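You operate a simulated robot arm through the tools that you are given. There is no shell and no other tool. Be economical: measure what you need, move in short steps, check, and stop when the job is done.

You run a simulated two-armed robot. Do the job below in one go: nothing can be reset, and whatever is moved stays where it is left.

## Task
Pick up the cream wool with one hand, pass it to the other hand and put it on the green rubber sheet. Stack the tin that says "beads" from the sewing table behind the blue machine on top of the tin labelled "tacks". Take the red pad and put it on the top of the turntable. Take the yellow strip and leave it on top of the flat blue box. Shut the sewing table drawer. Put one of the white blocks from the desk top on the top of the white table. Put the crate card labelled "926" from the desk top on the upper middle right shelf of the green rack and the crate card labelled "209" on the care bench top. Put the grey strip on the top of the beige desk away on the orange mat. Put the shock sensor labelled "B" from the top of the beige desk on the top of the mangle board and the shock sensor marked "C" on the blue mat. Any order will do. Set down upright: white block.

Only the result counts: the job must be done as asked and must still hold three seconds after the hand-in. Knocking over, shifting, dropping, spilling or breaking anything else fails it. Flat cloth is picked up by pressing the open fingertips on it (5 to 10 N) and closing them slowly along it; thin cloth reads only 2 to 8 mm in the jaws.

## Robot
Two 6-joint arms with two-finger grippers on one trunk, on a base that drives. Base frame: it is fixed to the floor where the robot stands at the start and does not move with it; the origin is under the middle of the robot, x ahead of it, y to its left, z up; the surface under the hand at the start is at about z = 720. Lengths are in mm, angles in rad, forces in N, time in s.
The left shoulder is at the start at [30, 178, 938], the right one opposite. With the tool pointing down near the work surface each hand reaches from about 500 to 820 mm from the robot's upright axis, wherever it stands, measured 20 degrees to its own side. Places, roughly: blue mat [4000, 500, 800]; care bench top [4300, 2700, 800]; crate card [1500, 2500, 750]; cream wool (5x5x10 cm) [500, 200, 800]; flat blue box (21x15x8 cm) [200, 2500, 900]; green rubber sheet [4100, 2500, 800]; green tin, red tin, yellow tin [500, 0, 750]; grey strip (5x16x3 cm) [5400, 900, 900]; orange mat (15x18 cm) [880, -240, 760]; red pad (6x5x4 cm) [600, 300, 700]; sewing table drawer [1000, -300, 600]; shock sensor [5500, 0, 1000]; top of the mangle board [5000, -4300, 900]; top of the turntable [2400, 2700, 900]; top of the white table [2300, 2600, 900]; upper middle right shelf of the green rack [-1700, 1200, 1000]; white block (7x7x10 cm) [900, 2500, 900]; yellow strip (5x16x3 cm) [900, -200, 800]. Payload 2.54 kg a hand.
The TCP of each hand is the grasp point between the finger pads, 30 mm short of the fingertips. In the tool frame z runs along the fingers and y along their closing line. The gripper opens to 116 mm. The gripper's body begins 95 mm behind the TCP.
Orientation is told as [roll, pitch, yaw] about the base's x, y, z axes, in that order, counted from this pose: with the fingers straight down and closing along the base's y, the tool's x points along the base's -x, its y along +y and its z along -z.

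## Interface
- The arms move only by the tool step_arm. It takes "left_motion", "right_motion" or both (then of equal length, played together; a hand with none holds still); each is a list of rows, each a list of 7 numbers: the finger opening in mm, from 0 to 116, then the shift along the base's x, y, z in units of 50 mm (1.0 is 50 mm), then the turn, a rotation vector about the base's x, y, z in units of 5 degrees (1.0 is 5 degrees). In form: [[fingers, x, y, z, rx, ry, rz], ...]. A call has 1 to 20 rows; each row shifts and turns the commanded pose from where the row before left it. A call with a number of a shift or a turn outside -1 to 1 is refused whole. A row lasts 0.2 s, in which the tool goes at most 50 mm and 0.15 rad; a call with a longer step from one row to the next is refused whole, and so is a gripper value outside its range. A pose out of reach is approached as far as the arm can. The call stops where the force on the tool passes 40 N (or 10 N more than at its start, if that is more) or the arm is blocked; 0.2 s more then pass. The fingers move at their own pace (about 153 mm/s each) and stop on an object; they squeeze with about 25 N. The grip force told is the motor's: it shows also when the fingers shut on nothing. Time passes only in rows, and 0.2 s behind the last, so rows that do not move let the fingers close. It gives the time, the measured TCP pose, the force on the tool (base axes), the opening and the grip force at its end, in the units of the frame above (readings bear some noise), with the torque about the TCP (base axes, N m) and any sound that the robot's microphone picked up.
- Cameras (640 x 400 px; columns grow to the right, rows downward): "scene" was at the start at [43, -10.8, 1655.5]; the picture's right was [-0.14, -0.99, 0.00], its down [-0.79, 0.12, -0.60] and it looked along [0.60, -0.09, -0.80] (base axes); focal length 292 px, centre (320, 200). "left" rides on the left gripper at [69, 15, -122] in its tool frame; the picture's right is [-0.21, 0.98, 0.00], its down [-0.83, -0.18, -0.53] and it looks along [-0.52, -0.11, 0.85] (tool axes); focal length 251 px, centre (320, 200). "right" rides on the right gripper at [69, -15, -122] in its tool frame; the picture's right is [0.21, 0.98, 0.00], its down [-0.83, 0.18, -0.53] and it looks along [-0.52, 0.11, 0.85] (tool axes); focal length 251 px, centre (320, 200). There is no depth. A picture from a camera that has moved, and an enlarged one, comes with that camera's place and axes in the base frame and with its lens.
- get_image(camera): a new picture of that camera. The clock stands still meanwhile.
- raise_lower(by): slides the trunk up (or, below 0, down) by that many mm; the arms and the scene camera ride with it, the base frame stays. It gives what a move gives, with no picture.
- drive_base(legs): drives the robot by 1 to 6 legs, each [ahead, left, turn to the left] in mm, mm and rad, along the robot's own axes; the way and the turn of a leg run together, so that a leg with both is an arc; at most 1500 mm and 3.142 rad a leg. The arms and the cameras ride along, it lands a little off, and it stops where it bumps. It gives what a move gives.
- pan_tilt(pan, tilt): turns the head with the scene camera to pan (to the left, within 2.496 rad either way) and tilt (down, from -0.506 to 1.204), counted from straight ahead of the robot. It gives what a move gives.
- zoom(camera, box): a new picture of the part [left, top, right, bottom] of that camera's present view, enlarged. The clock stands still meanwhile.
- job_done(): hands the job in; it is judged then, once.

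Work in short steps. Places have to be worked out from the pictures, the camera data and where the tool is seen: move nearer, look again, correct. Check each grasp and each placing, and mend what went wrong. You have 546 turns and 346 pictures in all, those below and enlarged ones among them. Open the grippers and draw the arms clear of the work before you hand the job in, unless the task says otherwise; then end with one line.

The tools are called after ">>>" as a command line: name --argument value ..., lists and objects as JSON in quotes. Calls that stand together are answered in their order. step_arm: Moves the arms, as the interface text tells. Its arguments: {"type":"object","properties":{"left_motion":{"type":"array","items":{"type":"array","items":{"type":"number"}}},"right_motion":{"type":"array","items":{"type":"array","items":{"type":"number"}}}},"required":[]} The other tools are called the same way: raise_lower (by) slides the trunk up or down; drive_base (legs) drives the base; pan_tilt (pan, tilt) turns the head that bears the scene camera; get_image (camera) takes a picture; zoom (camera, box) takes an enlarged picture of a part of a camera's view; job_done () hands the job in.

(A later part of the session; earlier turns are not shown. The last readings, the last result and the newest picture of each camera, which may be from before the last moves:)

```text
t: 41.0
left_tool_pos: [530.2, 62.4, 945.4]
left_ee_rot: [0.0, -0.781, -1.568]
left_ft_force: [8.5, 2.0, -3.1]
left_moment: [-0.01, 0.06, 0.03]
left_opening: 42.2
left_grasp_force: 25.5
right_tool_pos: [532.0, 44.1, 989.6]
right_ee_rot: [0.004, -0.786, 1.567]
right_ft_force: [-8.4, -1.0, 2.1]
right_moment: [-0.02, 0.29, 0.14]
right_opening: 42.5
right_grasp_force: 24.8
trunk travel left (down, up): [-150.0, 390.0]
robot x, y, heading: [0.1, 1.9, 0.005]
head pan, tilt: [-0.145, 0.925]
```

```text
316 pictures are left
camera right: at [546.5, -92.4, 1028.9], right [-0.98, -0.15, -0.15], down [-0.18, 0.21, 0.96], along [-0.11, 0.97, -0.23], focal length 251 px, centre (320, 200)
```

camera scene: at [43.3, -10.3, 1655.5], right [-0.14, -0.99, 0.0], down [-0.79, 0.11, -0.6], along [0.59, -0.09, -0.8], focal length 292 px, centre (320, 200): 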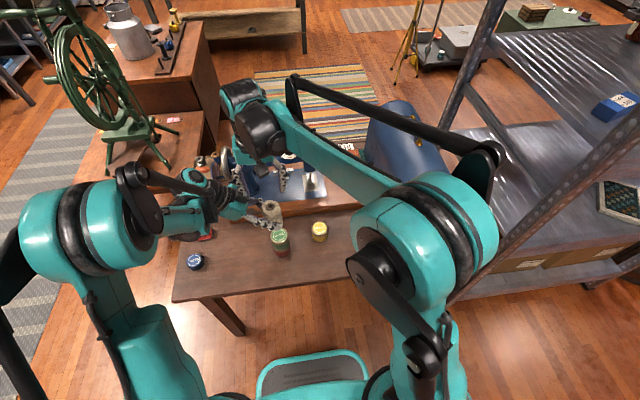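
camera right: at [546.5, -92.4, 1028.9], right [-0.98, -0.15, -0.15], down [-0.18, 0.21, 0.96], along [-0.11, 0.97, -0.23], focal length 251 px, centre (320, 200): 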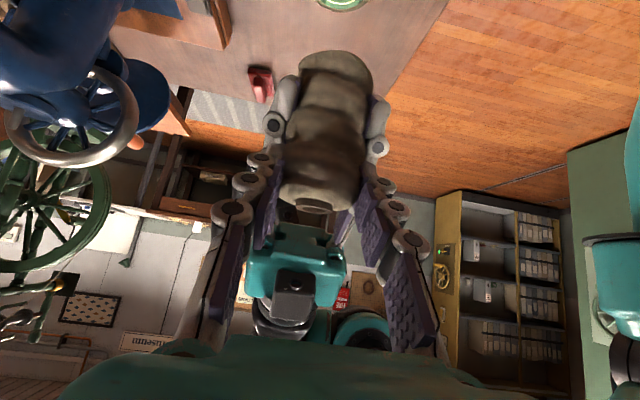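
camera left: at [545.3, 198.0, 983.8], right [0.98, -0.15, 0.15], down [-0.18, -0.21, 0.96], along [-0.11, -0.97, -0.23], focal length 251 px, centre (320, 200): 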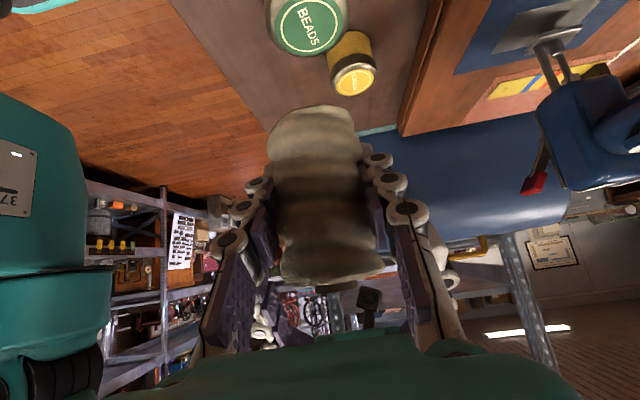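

Right grips at 42.5 mm with 25 N. Now the left opens and withdraws back along its own axis.

>>> step_arm --left_motion '[[55, 0, 0, 0, 0, 0, 0], [70, 0, 0, 0, 0, 0, 0], [80, 0, 0.2, 0.2, 0, 0, 0], [90, 0, 0.4, 0.4, 0, 0, 0], [90, 0, 0.6, 0.6, 0, 0, 0], [90, 0, 0.6, 0.6, 0, 0, 0], [90, 0, 0.6, 0.4, 0, 0, 0], [90, 0, 0.8, 0, 0, 0, 0]]'

>>> get_image --camera "right"

>>> get_image --camera "left"

```text
t: 42.8
left_tool_pos: [530.3, 222.9, 1056.3]
left_ee_rot: [0.001, -0.785, -1.569]
left_ft_force: [0.3, 0.2, 0.5]
left_moment: [-0.05, -0.03, -0.01]
left_opening: 90.4
left_grasp_force: 0.3
right_tool_pos: [532.7, 44.6, 989.6]
right_ee_rot: [0.001, -0.787, 1.567]
right_ft_force: [-0.1, 0.5, -0.1]
right_moment: [-0.07, 0.02, 0.05]
right_opening: 42.4
right_grasp_force: 24.9
trunk travel left (down, up): [-150.0, 390.0]
robot x, y, heading: [1.8, 2.3, 0.002]
head pan, tilt: [-0.145, 0.925]
```

```text
315 pictures are left
camera right: at [547.0, -91.6, 1028.8], right [-0.98, -0.15, -0.15], down [-0.18, 0.21, 0.96], along [-0.11, 0.97, -0.23], focal length 251 px, centre (320, 200)
```

right: 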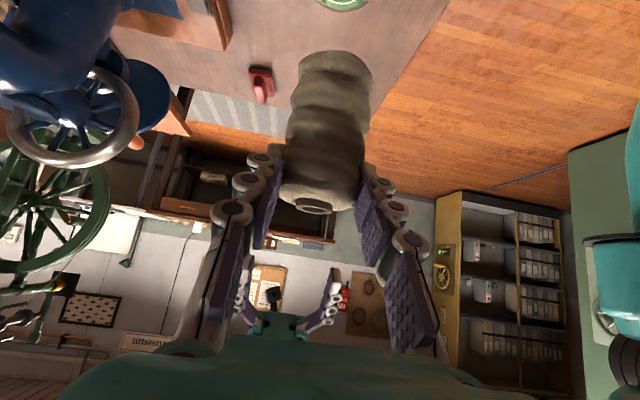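

```text
314 pictures are left
camera left: at [545.6, 358.8, 1094.1], right [0.98, -0.15, 0.15], down [-0.18, -0.21, 0.96], along [-0.11, -0.97, -0.23], focal length 251 px, centre (320, 200)
```

left: 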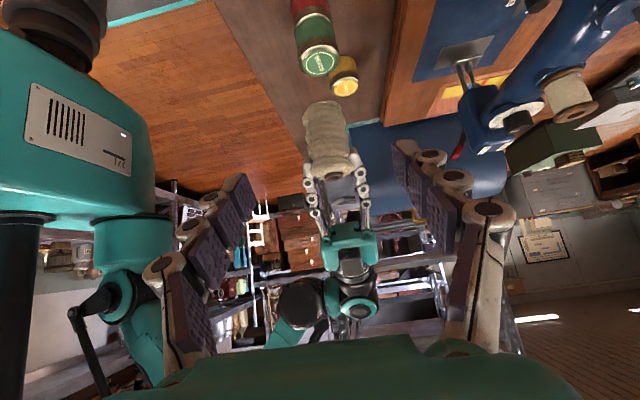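

Handover succeeded. Now the left levels and yaws back over the red pad while the right draws aside with the wool.

>>> step_arm --left_motion '[[116, 0.2, 0.2, 0, 1, 0, 0], [116, 0.2, 0.2, 0, 1, 0, 0], [116, 0.2, 0.2, 0, 1, 0, 0], [116, 0.2, 0.2, 0, 1, 0, 0], [116, 0.2, 0.2, 0, 1, 0, 0], [116, 0.2, 0.2, 0, 1, 0, 0], [116, 0.2, 0.2, 0, 1, 0, 0], [116, 0.2, 0.2, 0, 1, 0, 0], [116, 0.2, 0.2, 0, 1, 0, 0]]' --right_motion '[[0, -0.03, -0.3, 0.1, 0, 0, 0], [0, -0.03, -0.5, 0.2, 0, 0, 0], [0, -0.03, -0.5, 0.2, 0, 0, 0], [0, -0.03, -0.5, 0.2, 0, 0, 0], [0, -0.03, -0.5, 0.2, 0, 0, 0], [0, -0.03, -0.5, 0.2, 0, 0, 0], [0, -0.03, -0.5, 0.2, 0, 0, 0], [0, -0.03, -0.5, 0.1, 0, 0, 0], [0, -0.03, -0.3, 0, 0, 0, 0]]'

>>> step_arm --left_motion '[[116, 0, 0, -0.15, 0, 0, 1], [116, 0, 0, -0.15, 0, 0, 1], [116, 0, 0, -0.15, 0, 0, 1], [116, 0, 0, -0.15, 0, 0, 1], [116, 0, 0, -0.15, 0, 0, 1], [116, 0, 0, -0.15, 0, 0, 1], [116, 0, 0, -0.15, 0, 0, 1], [116, 0, 0, -0.15, 0, 0, 1], [116, 0, 0, -0.15, 0, 0, 1], [116, 0, 0, -0.15, 0, 0, 1], [116, 0, 0, -0.15, 0, 0, 1], [116, 0, 0, -0.15, 0, 0, 1], [116, 0, 0, -0.15, 0, 0, 1], [116, 0, 0, -0.15, 0, 0, 1], [116, 0, 0, -0.15, 0, 0, 1], [116, 0, 0, -0.15, 0, 0, 1], [116, 0, 0, -0.15, 0, 0, 1], [116, 0, 0, -0.15, 0, 0, 1]]'

>>> get_image --camera "left"

```text
t: 44.8
left_tool_pos: [621.0, 312.4, 1055.5]
left_ee_rot: [0.002, 0.006, -1.569]
left_ft_force: [0.3, 0.7, 0.2]
left_moment: [0.01, -0.01, -0.01]
left_opening: 116.0
left_grasp_force: 0.1
right_tool_pos: [518.4, -162.0, 1061.0]
right_ee_rot: [0.001, -0.784, 1.568]
right_ft_force: [0.5, -0.1, -0.2]
right_moment: [0.01, 0.0, 0.02]
right_opening: 42.6
right_grasp_force: 25.2
trunk travel left (down, up): [-150.0, 390.0]
robot x, y, heading: [1.8, -1.1, 0.002]
head pan, tilt: [-0.145, 0.925]
```

```text
t: 48.6
left_tool_pos: [620.1, 313.0, 919.8]
left_ee_rot: [0.003, 0.004, 0.004]
left_ft_force: [0.2, -0.1, -0.2]
left_moment: [0.02, -0.02, 0.01]
left_opening: 116.0
left_grasp_force: 0.0
right_tool_pos: [518.5, -162.6, 1060.4]
right_ee_rot: [0.003, -0.785, 1.567]
right_ft_force: [-0.3, 0.6, -0.7]
right_moment: [0.0, -0.03, 0.01]
right_opening: 42.2
right_grasp_force: 25.5
trunk travel left (down, up): [-150.0, 390.0]
robot x, y, heading: [3.5, 0.7, -0.001]
head pan, tilt: [-0.145, 0.925]
```

```text
313 pictures are left
camera left: at [552.0, 328.0, 1042.7], right [0.21, 0.98, 0.0], down [0.83, -0.18, 0.53], along [0.52, -0.11, -0.85], focal length 251 px, centre (320, 200)
```

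left: 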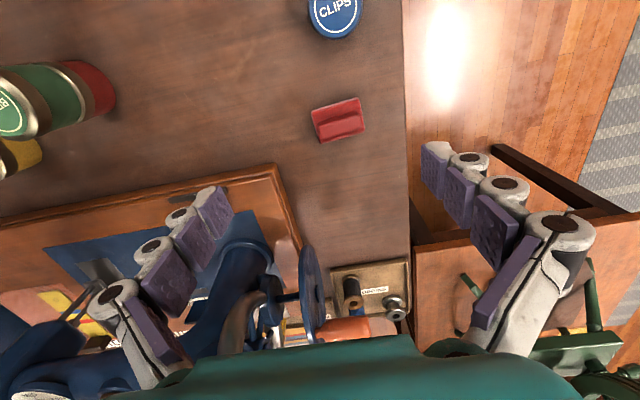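

Zooming on the pad to see its shape and orientation.

>>> zoom --camera "left" --box '[270, 70, 430, 170]'

```text
4.00 times, centred on (350, 120) of left
camera zoom: at [552.0, 328.0, 1042.7], right [0.21, 0.98, 0.0], down [0.83, -0.18, 0.53], along [0.52, -0.11, -0.85], focal length 1006 px, centre (200, 520)
```

zoom: 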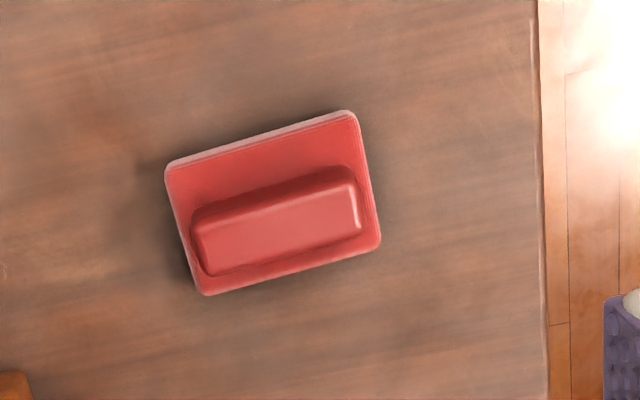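

The pad is a plate with a ridge about 50 mm long lying nearly along y, centred near (636,333). I'll grip the ridge ends from above, with a 4° yaw.

>>> step_arm --left_motion '[[100, 0.16, 0.2, -0.4, 0, 0, 0.8], [100, 0.16, 0.2, -0.7, 0, 0, 0], [100, 0, 0, -0.7, 0, 0, 0], [100, 0, 0, -0.7, 0, 0, 0], [100, 0, 0, -0.4, 0, 0, 0], [100, 0, 0, 0, 0, 0, 0]]'

>>> get_image --camera "left"

```text
t: 50.0
left_tool_pos: [636.7, 332.9, 775.9]
left_ee_rot: [0.003, 0.004, 0.072]
left_ft_force: [-0.2, -0.3, 1.0]
left_moment: [0.02, 0.01, 0.01]
left_opening: 99.8
left_grasp_force: 0.0
right_tool_pos: [517.4, -160.5, 1059.7]
right_ee_rot: [0.002, -0.785, 1.568]
right_ft_force: [-0.3, -1.5, 0.0]
right_moment: [0.01, 0.01, 0.01]
right_opening: 42.8
right_grasp_force: 24.7
trunk travel left (down, up): [-150.0, 390.0]
robot x, y, heading: [0.3, -1.2, -0.001]
head pan, tilt: [-0.145, 0.925]
```

```text
311 pictures are left
camera left: at [567.1, 343.0, 897.3], right [0.14, 0.99, 0.0], down [0.84, -0.12, 0.53], along [0.53, -0.08, -0.85], focal length 251 px, centre (320, 200)
```

left: 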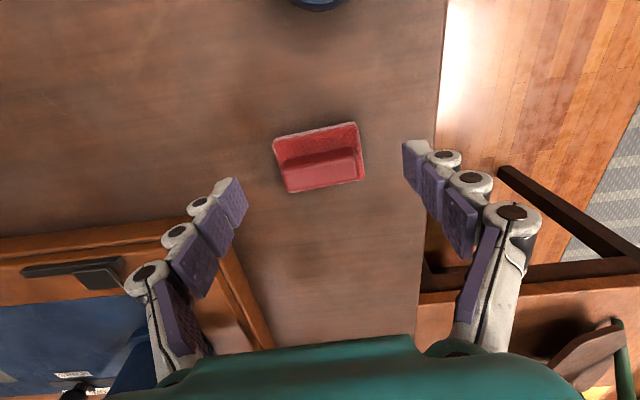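

The ridge is ~7 mm nearer than the TCP in x. Correcting, descending 12 mm and gripping.

>>> step_arm --left_motion '[[100, -0.14, 0, -0.1, 0, 0, 0], [100, 0, 0, -0.14, 0, 0, 0], [70, 0, 0, 0, 0, 0, 0], [50, 0, 0, 0, 0, 0, 0], [0, 0, 0, 0, 0, 0, 0], [0, 0, 0, 0, 0, 0, 0], [0, 0, 0, 0, 0, 0, 0]]'

>>> get_image --camera "left"

```text
t: 51.6
left_tool_pos: [629.4, 331.8, 762.4]
left_ee_rot: [0.001, 0.004, 0.072]
left_ft_force: [-0.4, -0.9, 2.7]
left_moment: [-0.01, -0.01, -0.01]
left_opening: 48.8
left_grasp_force: 25.5
right_tool_pos: [517.4, -161.2, 1060.5]
right_ee_rot: [0.0, -0.786, 1.565]
right_ft_force: [0.5, 0.4, -0.7]
right_moment: [0.01, 0.0, 0.02]
right_opening: 42.5
right_grasp_force: 24.8
trunk travel left (down, up): [-150.0, 390.0]
robot x, y, heading: [-0.8, 2.9, 0.002]
head pan, tilt: [-0.145, 0.925]
```

```text
310 pictures are left
camera left: at [560.0, 343.1, 885.9], right [0.14, 0.99, 0.0], down [0.84, -0.12, 0.53], along [0.53, -0.08, -0.85], focal length 251 px, centre (320, 200)
```

left: 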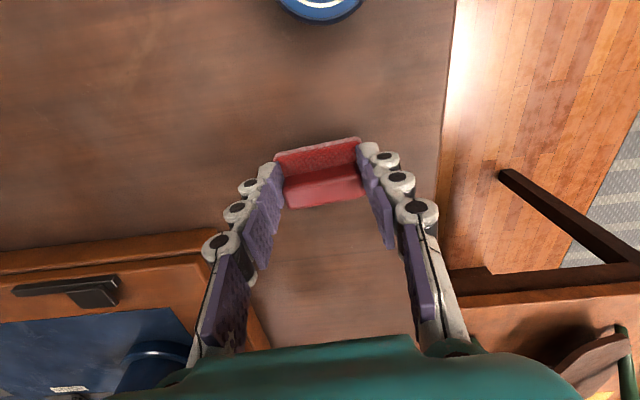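

Gripped. Lifting gently to a transport height.

>>> step_arm --left_motion '[[0, 0, 0, 0.1, 0, 0, 0], [0, 0, 0, 0.2, 0, 0, 0], [0, 0, 0, 0.4, 0, 0, 0], [0, -0.1, 0, 0.6, 0, 0, 0], [0, -0.2, 0, 0.6, 0, 0, 0], [0, -0.4, 0, 0.6, 0, 0, 0], [0, -0.4, 0, 0.6, 0, 0, 0], [0, -0.4, 0, 0.6, 0, 0, 0], [0, -0.4, 0, 0.6, 0, 0, 0], [0, -0.3, 0, 0.6, 0, 0, 0], [0, 0, 0, 0.3, 0, 0, 0]]'

>>> pan_tilt --pan 0.9 --tilt 0.45

>>> get_image --camera "scene"

>>> get_image --camera "left"

```text
t: 54.0
left_tool_pos: [519.8, 332.4, 1022.2]
left_ee_rot: [0.001, 0.003, 0.072]
left_ft_force: [-0.1, 0.2, -0.8]
left_moment: [0.02, 0.01, -0.01]
left_opening: 48.7
left_grasp_force: 24.7
right_tool_pos: [517.6, -160.6, 1060.9]
right_ee_rot: [0.001, -0.785, 1.569]
right_ft_force: [-0.6, -0.2, 0.0]
right_moment: [0.0, -0.01, -0.02]
right_opening: 42.5
right_grasp_force: 25.1
trunk travel left (down, up): [-150.0, 390.0]
robot x, y, heading: [-1.6, -0.6, 0.005]
head pan, tilt: [-0.145, 0.925]
```

```text
t: 55.3
left_tool_pos: [519.2, 331.6, 1023.0]
left_ee_rot: [0.003, 0.003, 0.071]
left_ft_force: [0.0, 0.6, -1.1]
left_moment: [0.01, -0.03, -0.01]
left_opening: 48.5
left_grasp_force: 25.2
right_tool_pos: [519.4, -161.7, 1061.2]
right_ee_rot: [0.002, -0.785, 1.569]
right_ft_force: [-0.3, -0.1, 0.1]
right_moment: [-0.03, 0.02, -0.01]
right_opening: 42.5
right_grasp_force: 25.2
trunk travel left (down, up): [-150.0, 390.0]
robot x, y, heading: [-0.0, 3.2, 0.0]
head pan, tilt: [0.901, 0.45]
```

```text
309 pictures are left
camera scene: at [26.9, 71.9, 1695.6], right [0.78, -0.62, 0.0], down [-0.27, -0.34, -0.9], along [0.56, 0.71, -0.44], focal length 292 px, centre (320, 200)
```

scene: 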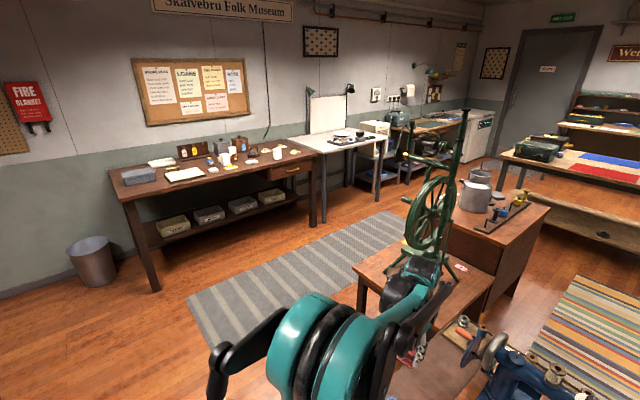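

```text
308 pictures are left
camera left: at [449.7, 342.8, 1145.9], right [0.14, 0.99, 0.0], down [0.84, -0.12, 0.53], along [0.53, -0.08, -0.85], focal length 251 px, centre (320, 200)
```

left: 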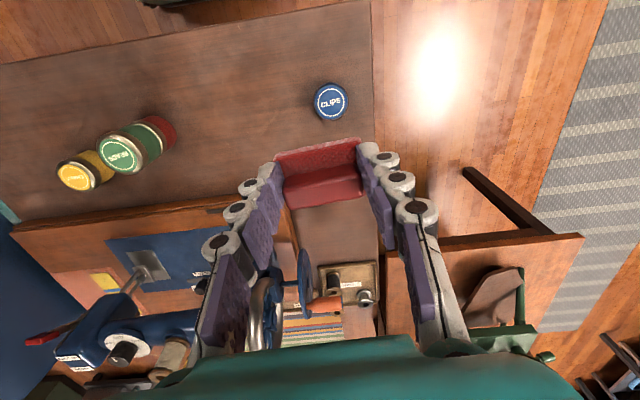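

Zooming on the far desk, white table and benches to plan the drive.

>>> zoom --camera "scene" --box '[100, 80, 340, 230]'

>>> zoom --camera "scene" --box '[300, 60, 540, 210]'

>>> pan_tilt --pan 0.0 --tilt 0.35

>>> get_image --camera "scene"

>>> pan_tilt --pan -0.9 --tilt 0.4

>>> get_image --camera "scene"

>>> pan_tilt --pan 2.3 --tilt 0.4

>>> get_image --camera "scene"

```text
2.67 times, centred on (220, 155) of scene
camera zoom: at [26.9, 71.9, 1695.6], right [0.78, -0.62, 0.0], down [-0.27, -0.34, -0.9], along [0.56, 0.71, -0.44], focal length 778 px, centre (587, 320)
```

zoom: 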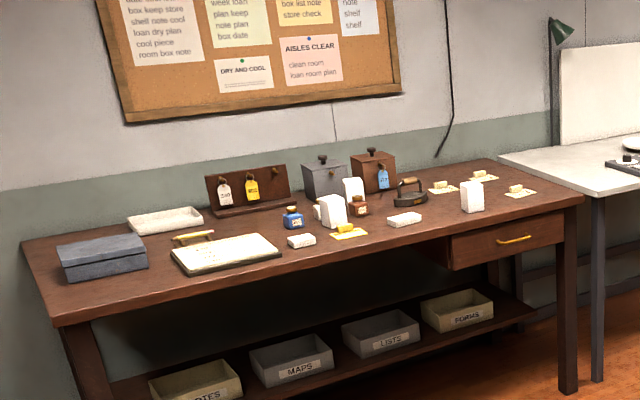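

```text
2.67 times, centred on (420, 135) of scene
camera zoom: at [26.9, 71.9, 1695.6], right [0.78, -0.62, 0.0], down [-0.27, -0.34, -0.9], along [0.56, 0.71, -0.44], focal length 778 px, centre (53, 373)
```

zoom: 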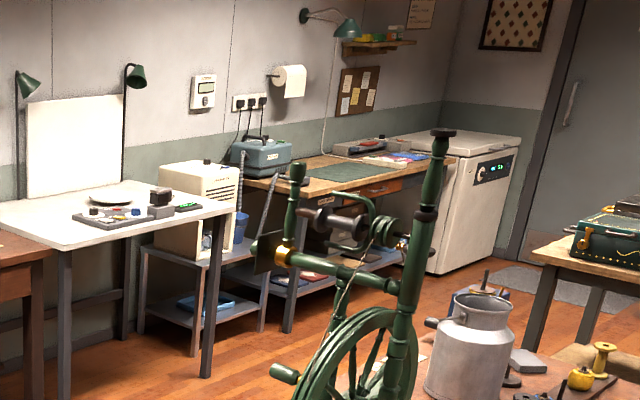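

```text
t: 56.5
left_tool_pos: [518.9, 332.6, 1023.3]
left_ee_rot: [0.001, 0.004, 0.072]
left_ft_force: [0.5, -0.1, -0.2]
left_moment: [0.0, -0.02, -0.02]
left_opening: 48.6
left_grasp_force: 25.5
right_tool_pos: [519.6, -161.1, 1060.6]
right_ee_rot: [0.004, -0.785, 1.566]
right_ft_force: [0.5, 0.6, -0.1]
right_moment: [-0.03, -0.02, -0.01]
right_opening: 42.6
right_grasp_force: 24.8
trunk travel left (down, up): [-150.0, 390.0]
robot x, y, heading: [-1.6, -1.1, -0.004]
head pan, tilt: [0.0, 0.351]
```

```text
305 pictures are left
camera scene: at [62.9, 0.0, 1704.9], right [0.0, -1.0, 0.0], down [-0.34, 0.0, -0.94], along [0.94, 0.0, -0.34], focal length 292 px, centre (320, 200)
```

scene: 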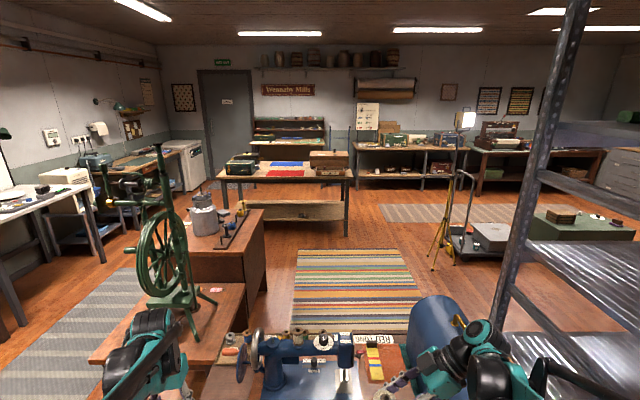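

```text
t: 57.7
left_tool_pos: [518.7, 331.6, 1023.3]
left_ee_rot: [0.0, 0.003, 0.071]
left_ft_force: [0.2, -0.2, -0.8]
left_moment: [-0.01, 0.0, 0.0]
left_opening: 48.5
left_grasp_force: 24.8
right_tool_pos: [519.1, -160.7, 1061.3]
right_ee_rot: [0.002, -0.784, 1.568]
right_ft_force: [-0.8, 0.8, -0.3]
right_moment: [-0.02, -0.03, 0.0]
right_opening: 42.3
right_grasp_force: 25.0
trunk travel left (down, up): [-150.0, 390.0]
robot x, y, heading: [1.2, 1.3, -0.001]
head pan, tilt: [-0.901, 0.4]
```

```text
304 pictures are left
camera scene: at [27.4, -72.6, 1700.4], right [-0.78, -0.62, 0.0], down [-0.24, 0.3, -0.92], along [0.57, -0.72, -0.39], focal length 292 px, centre (320, 200)
```

scene: 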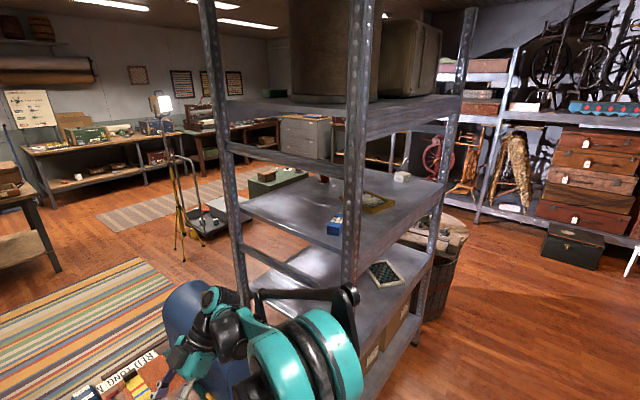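

```text
t: 60.4
left_tool_pos: [519.0, 333.1, 1022.7]
left_ee_rot: [0.001, 0.003, 0.072]
left_ft_force: [0.6, -0.1, -0.9]
left_moment: [-0.04, 0.0, -0.02]
left_opening: 48.9
left_grasp_force: 24.8
right_tool_pos: [519.7, -160.9, 1061.4]
right_ee_rot: [0.003, -0.784, 1.568]
right_ft_force: [-0.4, 0.4, -0.2]
right_moment: [-0.02, -0.01, 0.0]
right_opening: 42.5
right_grasp_force: 25.3
trunk travel left (down, up): [-150.0, 390.0]
robot x, y, heading: [1.4, 0.5, -0.001]
head pan, tilt: [2.3, 0.4]
```

```text
303 pictures are left
camera scene: at [-91.9, 69.0, 1700.4], right [0.75, 0.67, 0.0], down [0.26, -0.29, -0.92], along [-0.61, 0.69, -0.39], focal length 292 px, centre (320, 200)
```

scene: 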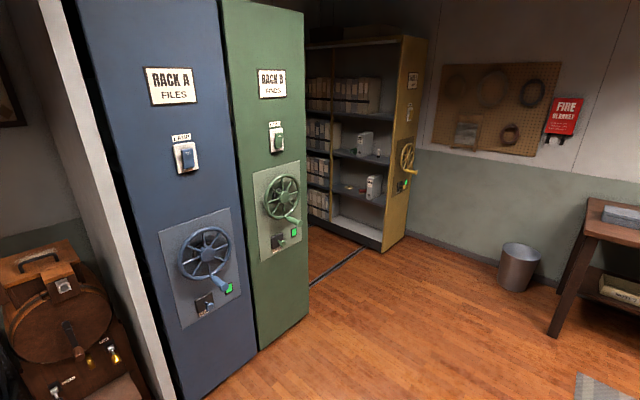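

I can now see the layout: desk along the wall (front edge y≈2400), white table to its right, then the care bench. I drive left to y≈1500, turn to face the wall and look.

>>> drive_base --legs '[[-150, 0, 0], [0, 1450, 0], [0, 0, 1.571]]'

>>> pan_tilt --pan -0.7 --tilt 0.4

>>> get_image --camera "scene"

```text
t: 72.4
left_tool_pos: [-476.6, 1961.9, 1023.7]
left_ee_rot: [0.002, 0.003, 1.639]
left_ft_force: [0.1, -0.7, -0.7]
left_moment: [0.03, 0.03, -0.01]
left_opening: 48.8
left_grasp_force: 24.3
right_tool_pos: [16.9, 1959.1, 1060.0]
right_ee_rot: [0.003, -0.786, 3.132]
right_ft_force: [0.2, 0.3, -0.3]
right_moment: [0.0, -0.02, 0.01]
right_opening: 42.6
right_grasp_force: 25.7
trunk travel left (down, up): [-150.0, 390.0]
robot x, y, heading: [-149.5, 1441.9, 1.566]
head pan, tilt: [2.3, 0.4]
```

```text
t: 75.0
left_tool_pos: [-476.2, 1962.0, 1023.7]
left_ee_rot: [0.002, 0.003, 1.637]
left_ft_force: [0.0, 0.0, -1.3]
left_moment: [0.02, -0.04, 0.03]
left_opening: 48.5
left_grasp_force: 25.1
right_tool_pos: [16.7, 1957.8, 1061.1]
right_ee_rot: [0.002, -0.786, 3.134]
right_ft_force: [-0.4, 0.1, -0.7]
right_moment: [0.03, 0.0, -0.02]
right_opening: 42.6
right_grasp_force: 25.3
trunk travel left (down, up): [-150.0, 390.0]
robot x, y, heading: [-150.0, 1439.0, 1.563]
head pan, tilt: [-0.7, 0.4]
```

```text
302 pictures are left
camera scene: at [-88.3, 1482.0, 1700.3], right [0.76, -0.65, 0.0], down [-0.25, -0.3, -0.92], along [0.6, 0.7, -0.39], focal length 292 px, centre (320, 200)
```

scene: 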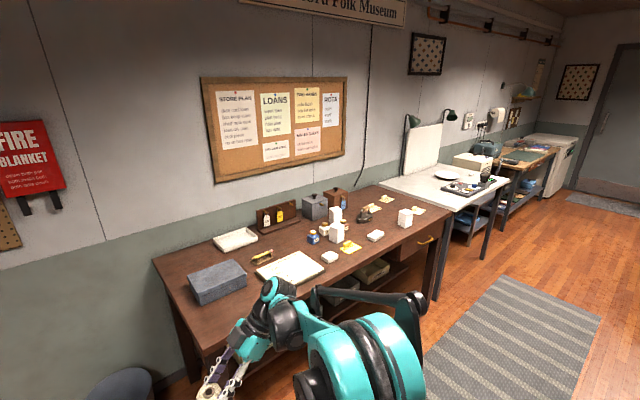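

Turntable disc at roughly (2360,2640). I drive along the aisle to stand before the white table.

>>> drive_base --legs '[[150, 0, 0], [0, -1250, 0], [0, -1200, 0]]'

>>> pan_tilt --pan 0.0 --tilt 0.6

>>> get_image --camera "scene"

```text
t: 87.8
left_tool_pos: [1951.7, 2102.6, 1023.5]
left_ee_rot: [0.002, 0.004, 1.639]
left_ft_force: [0.5, 0.4, -0.2]
left_moment: [0.02, 0.02, 0.01]
left_opening: 49.0
left_grasp_force: 25.2
right_tool_pos: [2444.9, 2098.7, 1060.6]
right_ee_rot: [0.002, -0.786, 3.135]
right_ft_force: [-0.3, 0.0, 0.0]
right_moment: [0.01, -0.01, 0.0]
right_opening: 42.5
right_grasp_force: 24.7
trunk travel left (down, up): [-150.0, 390.0]
robot x, y, heading: [2281.7, 1583.0, 1.569]
head pan, tilt: [-0.7, 0.4]
```

```text
t: 88.9
left_tool_pos: [1950.9, 2101.6, 1023.5]
left_ee_rot: [0.002, 0.004, 1.638]
left_ft_force: [0.0, 0.1, -0.6]
left_moment: [0.0, -0.04, 0.0]
left_opening: 48.7
left_grasp_force: 24.8
right_tool_pos: [2444.8, 2098.7, 1059.6]
right_ee_rot: [0.001, -0.785, 3.137]
right_ft_force: [-0.1, -0.2, -1.5]
right_moment: [-0.02, 0.02, 0.02]
right_opening: 42.9
right_grasp_force: 24.7
trunk travel left (down, up): [-150.0, 390.0]
robot x, y, heading: [2283.6, 1579.7, 1.572]
head pan, tilt: [0.0, 0.6]
```

```text
301 pictures are left
camera scene: at [2281.6, 1640.3, 1682.1], right [1.0, 0.0, 0.0], down [0.0, -0.56, -0.83], along [0.0, 0.83, -0.56], focal length 292 px, centre (320, 200)
```

scene: 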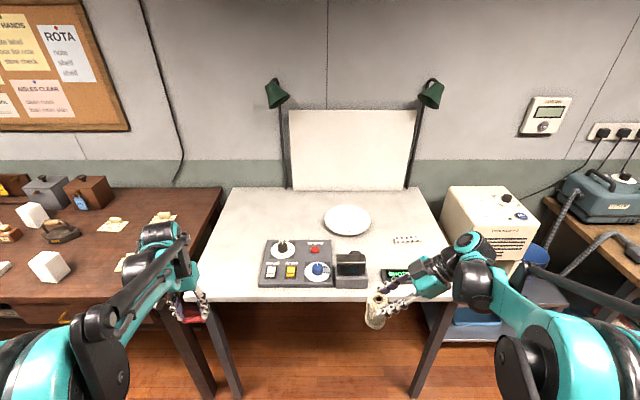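

Zooming on the white table to see the turntable and its control box.

>>> zoom --camera "scene" --box '[200, 170, 460, 330]'

```text
2.46 times, centred on (330, 250) of scene
camera zoom: at [2281.6, 1640.3, 1682.1], right [1.0, 0.0, 0.0], down [0.0, -0.56, -0.83], along [0.0, 0.83, -0.56], focal length 718 px, centre (295, 77)
```

zoom: 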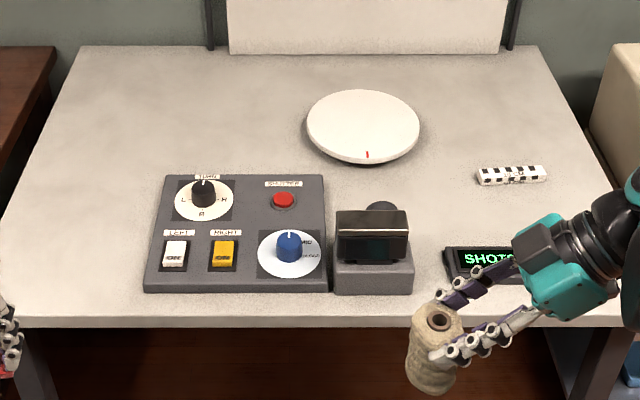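

The disc centre is near (2405,2669). I raise the trunk by 150 and drive closer so the left hand stands in front of it.

>>> raise_lower --by 150

>>> drive_base --legs '[[200, -260, 0], [80, 0, 0]]'

>>> get_image --camera "scene"

>>> get_image --camera "left"

```text
t: 90.7
left_tool_pos: [1951.7, 2102.2, 1173.3]
left_ee_rot: [0.0, 0.003, 1.639]
left_ft_force: [-0.7, -0.3, -0.1]
left_moment: [-0.05, -0.01, -0.01]
left_opening: 48.6
left_grasp_force: 25.2
right_tool_pos: [2444.5, 2099.4, 1210.4]
right_ee_rot: [0.001, -0.786, 3.137]
right_ft_force: [0.0, 0.6, -0.4]
right_moment: [0.01, -0.02, -0.01]
right_opening: 42.3
right_grasp_force: 25.5
trunk travel left (down, up): [-300.0, 240.0]
robot x, y, heading: [2284.5, 1583.1, 1.571]
head pan, tilt: [0.0, 0.6]
```

```text
t: 93.5
left_tool_pos: [2211.3, 2383.9, 1172.9]
left_ee_rot: [0.002, 0.002, 1.64]
left_ft_force: [-0.1, 1.6, -0.5]
left_moment: [-0.04, -0.01, 0.01]
left_opening: 48.7
left_grasp_force: 25.0
right_tool_pos: [2703.8, 2382.5, 1210.0]
right_ee_rot: [0.003, -0.785, 3.138]
right_ft_force: [0.9, 0.4, -0.2]
right_moment: [0.0, 0.06, 0.05]
right_opening: 42.5
right_grasp_force: 24.9
trunk travel left (down, up): [-300.0, 240.0]
robot x, y, heading: [2542.2, 1861.0, 1.567]
head pan, tilt: [0.0, 0.6]
```

```text
299 pictures are left
camera scene: at [2542.1, 1923.1, 1832.0], right [1.0, 0.0, 0.0], down [0.0, -0.57, -0.82], along [0.0, 0.82, -0.57], focal length 292 px, centre (320, 200)
```

scene: 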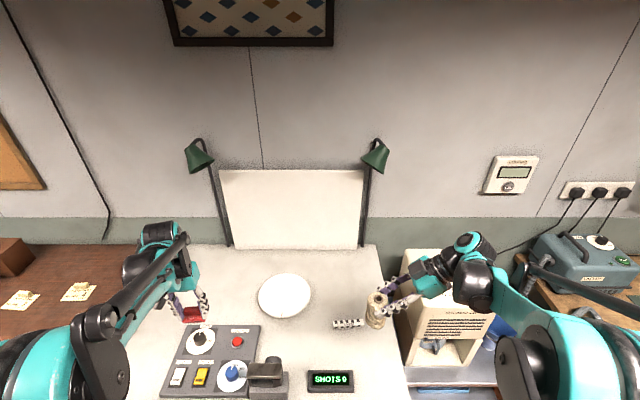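

```text
298 pictures are left
camera left: at [2200.5, 2314.7, 1295.4], right [-0.99, 0.15, 0.0], down [0.12, 0.84, 0.53], along [0.08, 0.52, -0.85], focal length 251 px, centre (320, 200)
```

left: 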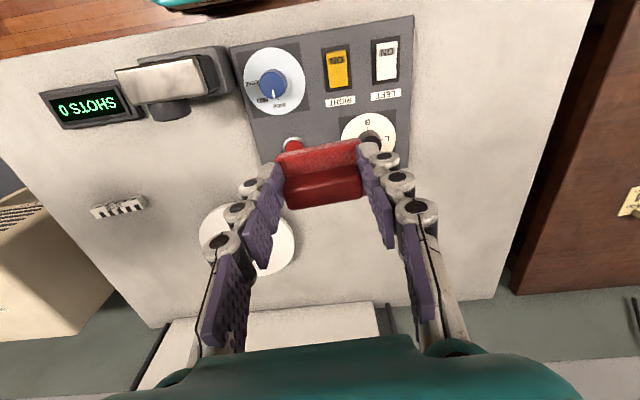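

Triangulation puts the disc top at about (2406,2640,902), diameter ~200. I bring the pad above its nearer half at (2400,2608).

>>> step_arm --left_motion '[[0, 0.45, 0.5, 0, 0, 0, 0], [0, 0.63, 0.73, 0, 0, 0, 0], [0, 0.63, 0.73, 0, 0, 0, 0], [0, 0.63, 0.73, 0, 0, 0, 0], [0, 0.63, 0.73, 0, 0, 0, 0], [0, 0.63, 0.73, -0.4, 0, 0, 0], [0, 0.18, 0.33, -0.7, 0, 0, 0], [0, 0, 0, -0.8, 0, 0, 0], [0, 0, 0, -0.8, 0, 0, 0], [0, 0, 0, -0.5, 0, 0, 0], [0, 0, 0, 0, 0, 0, 0]]'

>>> get_image --camera "left"

>>> zoom --camera "scene" --box '[160, 240, 400, 390]'

```text
refused: row 6 steps farther than a row can; nothing moved
```

```text
297 pictures are left
camera left: at [2200.5, 2314.7, 1295.4], right [-0.99, 0.15, 0.0], down [0.12, 0.84, 0.53], along [0.08, 0.52, -0.85], focal length 251 px, centre (320, 200)
```

left: 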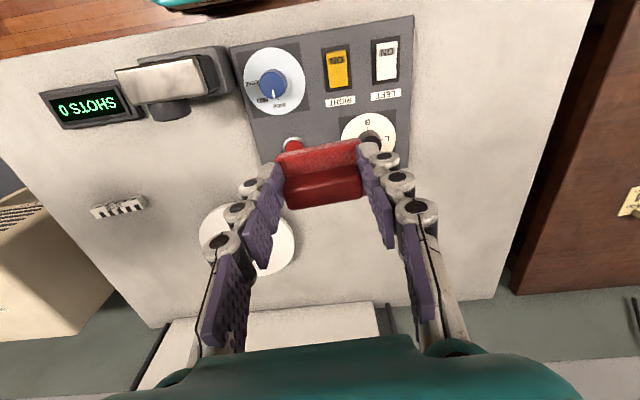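

```text
2.67 times, centred on (280, 315) of scene
camera zoom: at [2542.1, 1923.1, 1832.0], right [1.0, 0.0, 0.0], down [0.0, -0.57, -0.82], along [0.0, 0.82, -0.57], focal length 778 px, centre (427, -107)
```

zoom: 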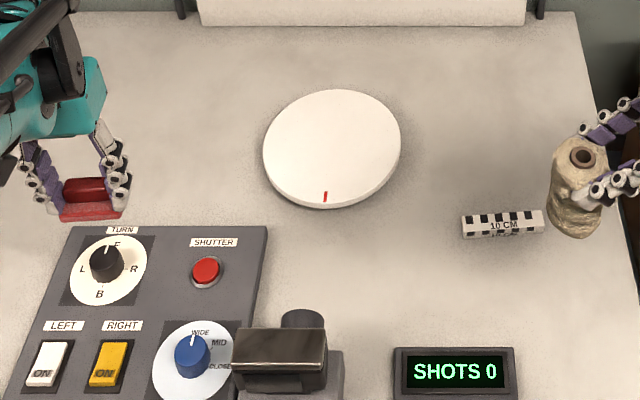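

One row was too long; resending with row 6 trimmed.

>>> step_arm --left_motion '[[0, 0.45, 0.5, 0, 0, 0, 0], [0, 0.63, 0.73, 0, 0, 0, 0], [0, 0.63, 0.73, 0, 0, 0, 0], [0, 0.63, 0.73, 0, 0, 0, 0], [0, 0.63, 0.73, 0, 0, 0, 0], [0, 0.6, 0.7, 0, 0, 0, 0], [0, 0.2, 0.36, -0.7, 0, 0, 0], [0, 0, 0, -0.8, 0, 0, 0], [0, 0, 0, -0.8, 0, 0, 0], [0, 0, 0, -0.8, 0, 0, 0], [0, 0, 0, 0, 0, 0, 0]]'

>>> get_image --camera "left"

>>> zoom --camera "scene" --box '[160, 240, 400, 390]'

```text
t: 95.9
left_tool_pos: [2398.5, 2606.2, 1019.1]
left_ee_rot: [0.002, 0.001, 1.641]
left_ft_force: [0.4, -0.2, -0.8]
left_moment: [0.04, -0.01, 0.02]
left_opening: 48.7
left_grasp_force: 24.8
right_tool_pos: [2704.8, 2380.1, 1211.4]
right_ee_rot: [0.002, -0.785, 3.138]
right_ft_force: [-0.3, 1.0, -0.4]
right_moment: [0.04, 0.04, -0.02]
right_opening: 42.5
right_grasp_force: 25.1
trunk travel left (down, up): [-300.0, 240.0]
robot x, y, heading: [2541.4, 1863.1, 1.567]
head pan, tilt: [0.0, 0.6]
```

```text
295 pictures are left
camera left: at [2389.3, 2537.3, 1140.9], right [-0.99, 0.15, 0.0], down [0.12, 0.84, 0.53], along [0.08, 0.53, -0.85], focal length 251 px, centre (320, 200)
```

left: 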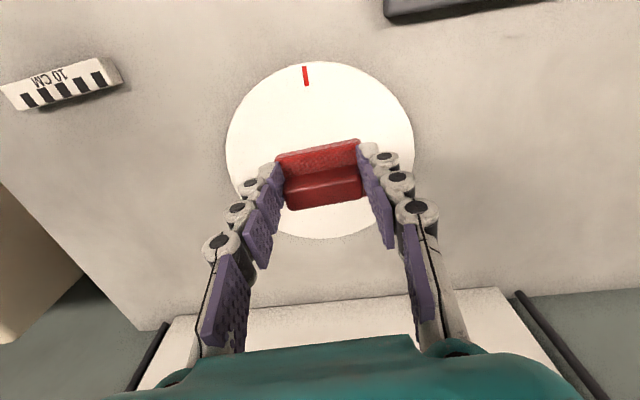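

```text
2.67 times, centred on (280, 315) of scene
camera zoom: at [2542.1, 1920.0, 1832.2], right [1.0, 0.0, 0.0], down [0.0, -0.56, -0.83], along [0.0, 0.83, -0.56], focal length 778 px, centre (427, -107)
```

zoom: 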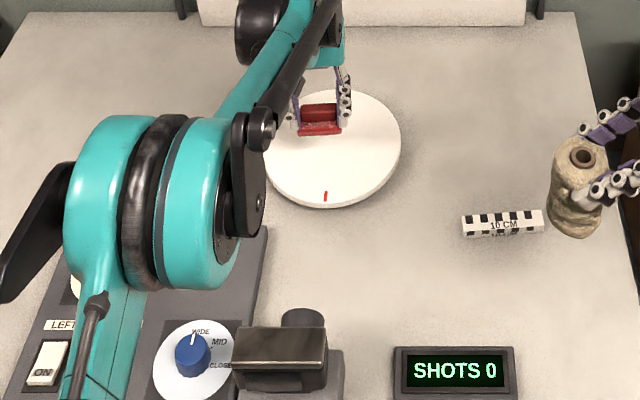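

Disc centre about (2403,2630); I shift a little farther in and lower until contact (expected TCP z≈944).

>>> step_arm --left_motion '[[0, 0.1, 0.3, -0.3, 0, 0, 0], [0, 0, 0, -0.5, 0, 0, 0], [0, 0, 0, -0.4, 0, 0, 0], [0, 0, 0, -0.15, 0, 0, 0], [0, 0, 0, -0.1, 0, 0, 0], [0, 0, 0, 0, 0, 0, 0]]'

```text
t: 97.3
left_tool_pos: [2403.9, 2621.0, 946.2]
left_ee_rot: [0.0, 0.005, 1.641]
left_ft_force: [-0.1, -0.1, -0.8]
left_moment: [0.03, 0.03, -0.04]
left_opening: 48.7
left_grasp_force: 24.9
right_tool_pos: [2704.7, 2380.4, 1210.2]
right_ee_rot: [0.002, -0.786, 3.136]
right_ft_force: [-0.3, -0.9, -0.4]
right_moment: [0.01, -0.01, 0.02]
right_opening: 42.5
right_grasp_force: 25.3
trunk travel left (down, up): [-300.0, 240.0]
robot x, y, heading: [2542.9, 1861.2, 1.569]
head pan, tilt: [0.0, 0.6]
```

No contact yet; lowering in small steps.

>>> step_arm --left_motion '[[0, 0, 0, -0.06, 0, 0, 0], [0, 0, 0, -0.06, 0, 0, 0], [0, 0, 0, 0, 0, 0, 0]]'

```text
t: 98.1
left_tool_pos: [2405.0, 2621.7, 939.4]
left_ee_rot: [0.001, 0.003, 1.642]
left_ft_force: [-0.6, 0.0, -0.4]
left_moment: [-0.01, 0.02, 0.01]
left_opening: 49.1
left_grasp_force: 25.1
right_tool_pos: [2703.6, 2379.6, 1210.0]
right_ee_rot: [0.0, -0.784, 3.135]
right_ft_force: [0.0, 1.1, 0.0]
right_moment: [-0.01, 0.01, 0.04]
right_opening: 42.8
right_grasp_force: 24.6
trunk travel left (down, up): [-300.0, 240.0]
robot x, y, heading: [2538.3, 1860.9, 1.568]
head pan, tilt: [0.0, 0.6]
```

>>> step_arm --left_motion '[[0, 0, 0, -0.06, 0, 0, 0], [0, 0, 0, -0.06, 0, 0, 0], [0, 0, 0, -0.06, 0, 0, 0], [0, 0, 0, 0, 0, 0, 0]]'

>>> zoom --camera "scene" --box '[220, 250, 340, 325]'

```text
t: 98.8
left_tool_pos: [2404.0, 2620.9, 936.1]
left_ee_rot: [0.001, -0.002, 1.641]
left_ft_force: [0.8, -4.0, 19.4]
left_moment: [-0.22, -0.04, -0.02]
left_opening: 48.7
left_grasp_force: 25.4
right_tool_pos: [2705.0, 2378.7, 1211.8]
right_ee_rot: [-0.002, -0.786, 3.138]
right_ft_force: [1.2, 0.0, -1.2]
right_moment: [-0.02, -0.01, -0.06]
right_opening: 42.3
right_grasp_force: 25.5
trunk travel left (down, up): [-300.0, 240.0]
robot x, y, heading: [2543.9, 1864.3, 1.568]
head pan, tilt: [0.0, 0.6]
stopped in row 3 (left hand): the force on the tool passed its limit at 45 N (the readings are from after the stop); the commanded pose is now the measured one
```

```text
5.33 times, centred on (280, 288) of scene
camera zoom: at [2542.4, 1917.7, 1832.3], right [1.0, 0.0, 0.0], down [0.0, -0.56, -0.83], along [0.0, 0.83, -0.56], focal length 1555 px, centre (533, -267)
```

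zoom: 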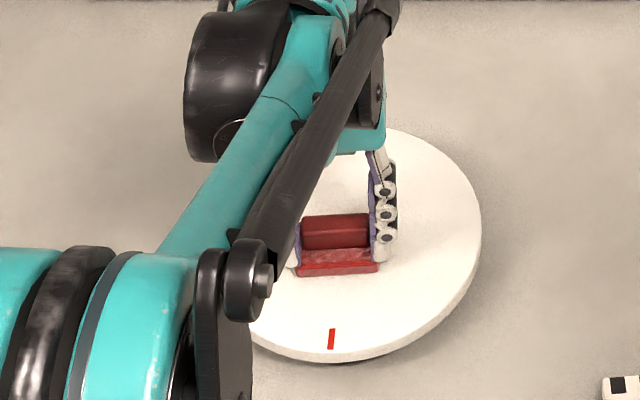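

Contact at z≈936. Ease up 1 mm, release, and rise.

>>> step_arm --left_motion '[[0, 0, 0, 0.02, 0, 0, 0], [60, 0, 0, 0, 0, 0, 0], [75, 0, 0, 0, 0, 0, 0], [90, 0, 0, 0.1, 0, 0, 0], [90, 0, 0, 0.6, 0, 0, 0], [90, 0, 0, 0.8, 0, 0, 0], [90, 0, 0, 0.8, 0, 0, 0]]'

>>> get_image --camera "left"

```text
t: 100.5
left_tool_pos: [2403.9, 2621.1, 1050.3]
left_ee_rot: [0.001, -0.001, 1.641]
left_ft_force: [0.0, -0.2, -0.6]
left_moment: [0.03, 0.0, -0.01]
left_opening: 90.3
left_grasp_force: 0.1
right_tool_pos: [2704.3, 2379.1, 1210.5]
right_ee_rot: [0.001, -0.784, 3.138]
right_ft_force: [-0.7, 0.1, -0.1]
right_moment: [-0.01, 0.03, -0.02]
right_opening: 42.5
right_grasp_force: 24.8
trunk travel left (down, up): [-300.0, 240.0]
robot x, y, heading: [2539.4, 1859.7, 1.565]
head pan, tilt: [0.0, 0.6]
```

```text
292 pictures are left
camera left: at [2393.5, 2552.1, 1172.9], right [-0.99, 0.15, 0.0], down [0.12, 0.84, 0.53], along [0.08, 0.53, -0.84], focal length 251 px, centre (320, 200)
```

left: 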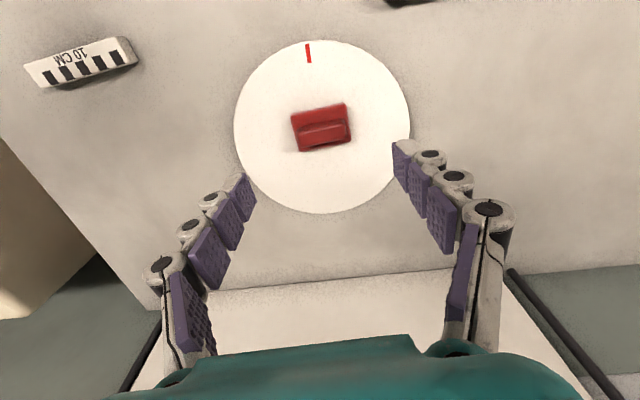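

Pad is centred on the turntable. Retracting the left arm and driving along to the care bench for the wool.

>>> step_arm --left_motion '[[90, 0, 0, 0.8, 0, 0, 0], [90, 0, 0, 0.8, 0, 0, 0], [90, 0, -0.5, 0.8, 0, 0, 0], [90, -0.3, -0.9, 0, 0, 0, 0], [90, -0.3, -0.9, 0, 0, 0, 0], [90, -0.3, -0.9, 0, 0, 0, 0], [90, -0.3, -0.9, 0, 0, 0, 0], [90, -0.3, -0.6, 0, 0, 0, 0]]'

>>> drive_base --legs '[[-270, 0, 0], [0, -1400, 0]]'

>>> get_image --camera "scene"

```text
t: 102.2
left_tool_pos: [2329.2, 2386.0, 1171.2]
left_ee_rot: [-0.001, -0.001, 1.641]
left_ft_force: [-1.2, -0.6, 1.0]
left_moment: [0.01, -0.02, -0.03]
left_opening: 89.9
left_grasp_force: 0.2
right_tool_pos: [2704.6, 2379.5, 1211.1]
right_ee_rot: [0.001, -0.783, 3.138]
right_ft_force: [-0.1, 0.4, -0.4]
right_moment: [0.04, -0.02, -0.07]
right_opening: 42.6
right_grasp_force: 24.8
trunk travel left (down, up): [-300.0, 240.0]
robot x, y, heading: [2542.5, 1862.2, 1.564]
head pan, tilt: [0.0, 0.6]
```

```text
t: 110.7
left_tool_pos: [3735.8, 2110.2, 1170.7]
left_ee_rot: [0.004, -0.002, 1.63]
left_ft_force: [-0.2, -0.8, -0.4]
left_moment: [-0.01, 0.03, 0.01]
left_opening: 89.8
left_grasp_force: 0.1
right_tool_pos: [4112.5, 2097.9, 1210.4]
right_ee_rot: [0.002, -0.784, 3.123]
right_ft_force: [0.3, 0.0, 0.4]
right_moment: [-0.01, -0.03, -0.02]
right_opening: 42.3
right_grasp_force: 25.1
trunk travel left (down, up): [-300.0, 240.0]
robot x, y, heading: [3946.6, 1582.3, 1.556]
head pan, tilt: [0.0, 0.6]
```

```text
291 pictures are left
camera scene: at [3943.1, 1641.2, 1832.1], right [1.0, -0.01, 0.0], down [-0.01, -0.57, -0.82], along [0.01, 0.82, -0.57], focal length 292 px, centre (320, 200)
```

scene: 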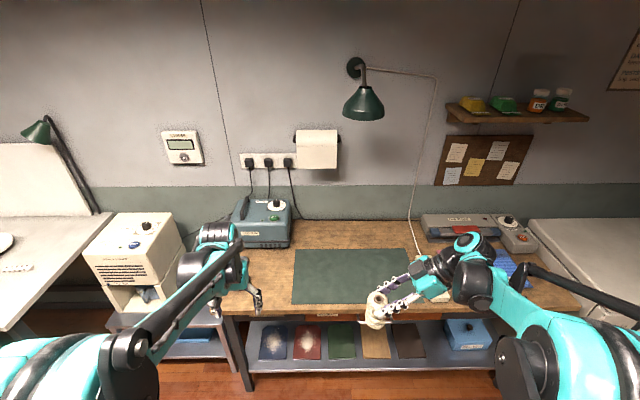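

The green sheet is centred near (4090,2540) with near edge y≈2400. I lower the trunk 150 and drive 330 ahead.

>>> drive_base --legs '[[330, 0, 0.012]]'

>>> raise_lower --by -150

>>> get_image --camera "scene"

>>> get_image --camera "right"

```text
t: 112.9
left_tool_pos: [3733.2, 2437.3, 1169.8]
left_ee_rot: [0.001, 0.001, 1.64]
left_ft_force: [0.0, 0.7, -0.5]
left_moment: [-0.01, -0.03, 0.02]
left_opening: 90.1
left_grasp_force: 0.1
right_tool_pos: [4109.9, 2429.9, 1209.1]
right_ee_rot: [0.001, -0.786, 3.132]
right_ft_force: [0.1, 0.1, -1.7]
right_moment: [0.01, 0.02, -0.02]
right_opening: 42.4
right_grasp_force: 24.5
trunk travel left (down, up): [-300.0, 240.0]
robot x, y, heading: [3944.1, 1914.2, 1.562]
head pan, tilt: [0.0, 0.6]
```

```text
t: 114.7
left_tool_pos: [3733.5, 2437.4, 1020.0]
left_ee_rot: [0.002, -0.003, 1.639]
left_ft_force: [-0.3, -0.7, 1.0]
left_moment: [0.03, -0.01, 0.0]
left_opening: 90.1
left_grasp_force: 0.1
right_tool_pos: [4108.7, 2429.6, 1059.8]
right_ee_rot: [0.002, -0.785, 3.135]
right_ft_force: [-0.7, -0.3, -1.0]
right_moment: [-0.04, -0.01, -0.02]
right_opening: 42.3
right_grasp_force: 25.0
trunk travel left (down, up): [-150.0, 390.0]
robot x, y, heading: [3949.1, 1909.6, 1.57]
head pan, tilt: [0.0, 0.6]
```

```text
290 pictures are left
camera scene: at [3945.2, 1969.9, 1682.3], right [1.0, 0.0, 0.0], down [0.0, -0.56, -0.83], along [0.0, 0.83, -0.56], focal length 292 px, centre (320, 200)
```

scene: 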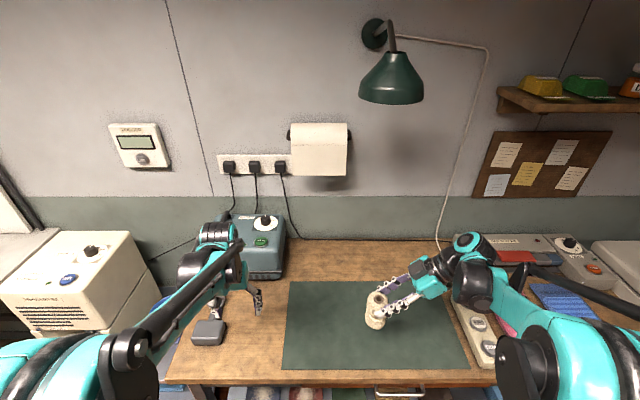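

```text
289 pictures are left
camera right: at [4244.4, 2442.2, 1099.6], right [0.14, -0.98, -0.15], down [-0.21, -0.18, 0.96], along [-0.97, -0.11, -0.23], focal length 251 px, centre (320, 200)
```

right: 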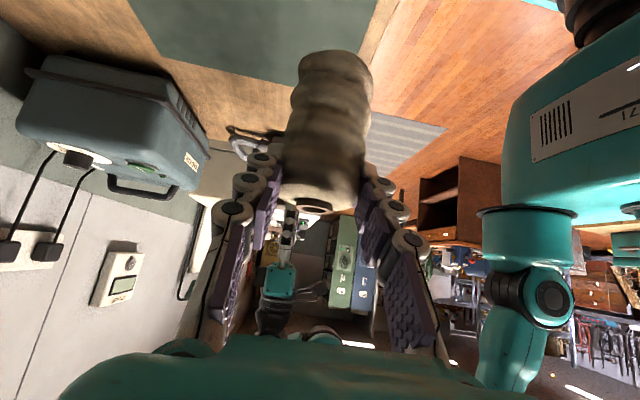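

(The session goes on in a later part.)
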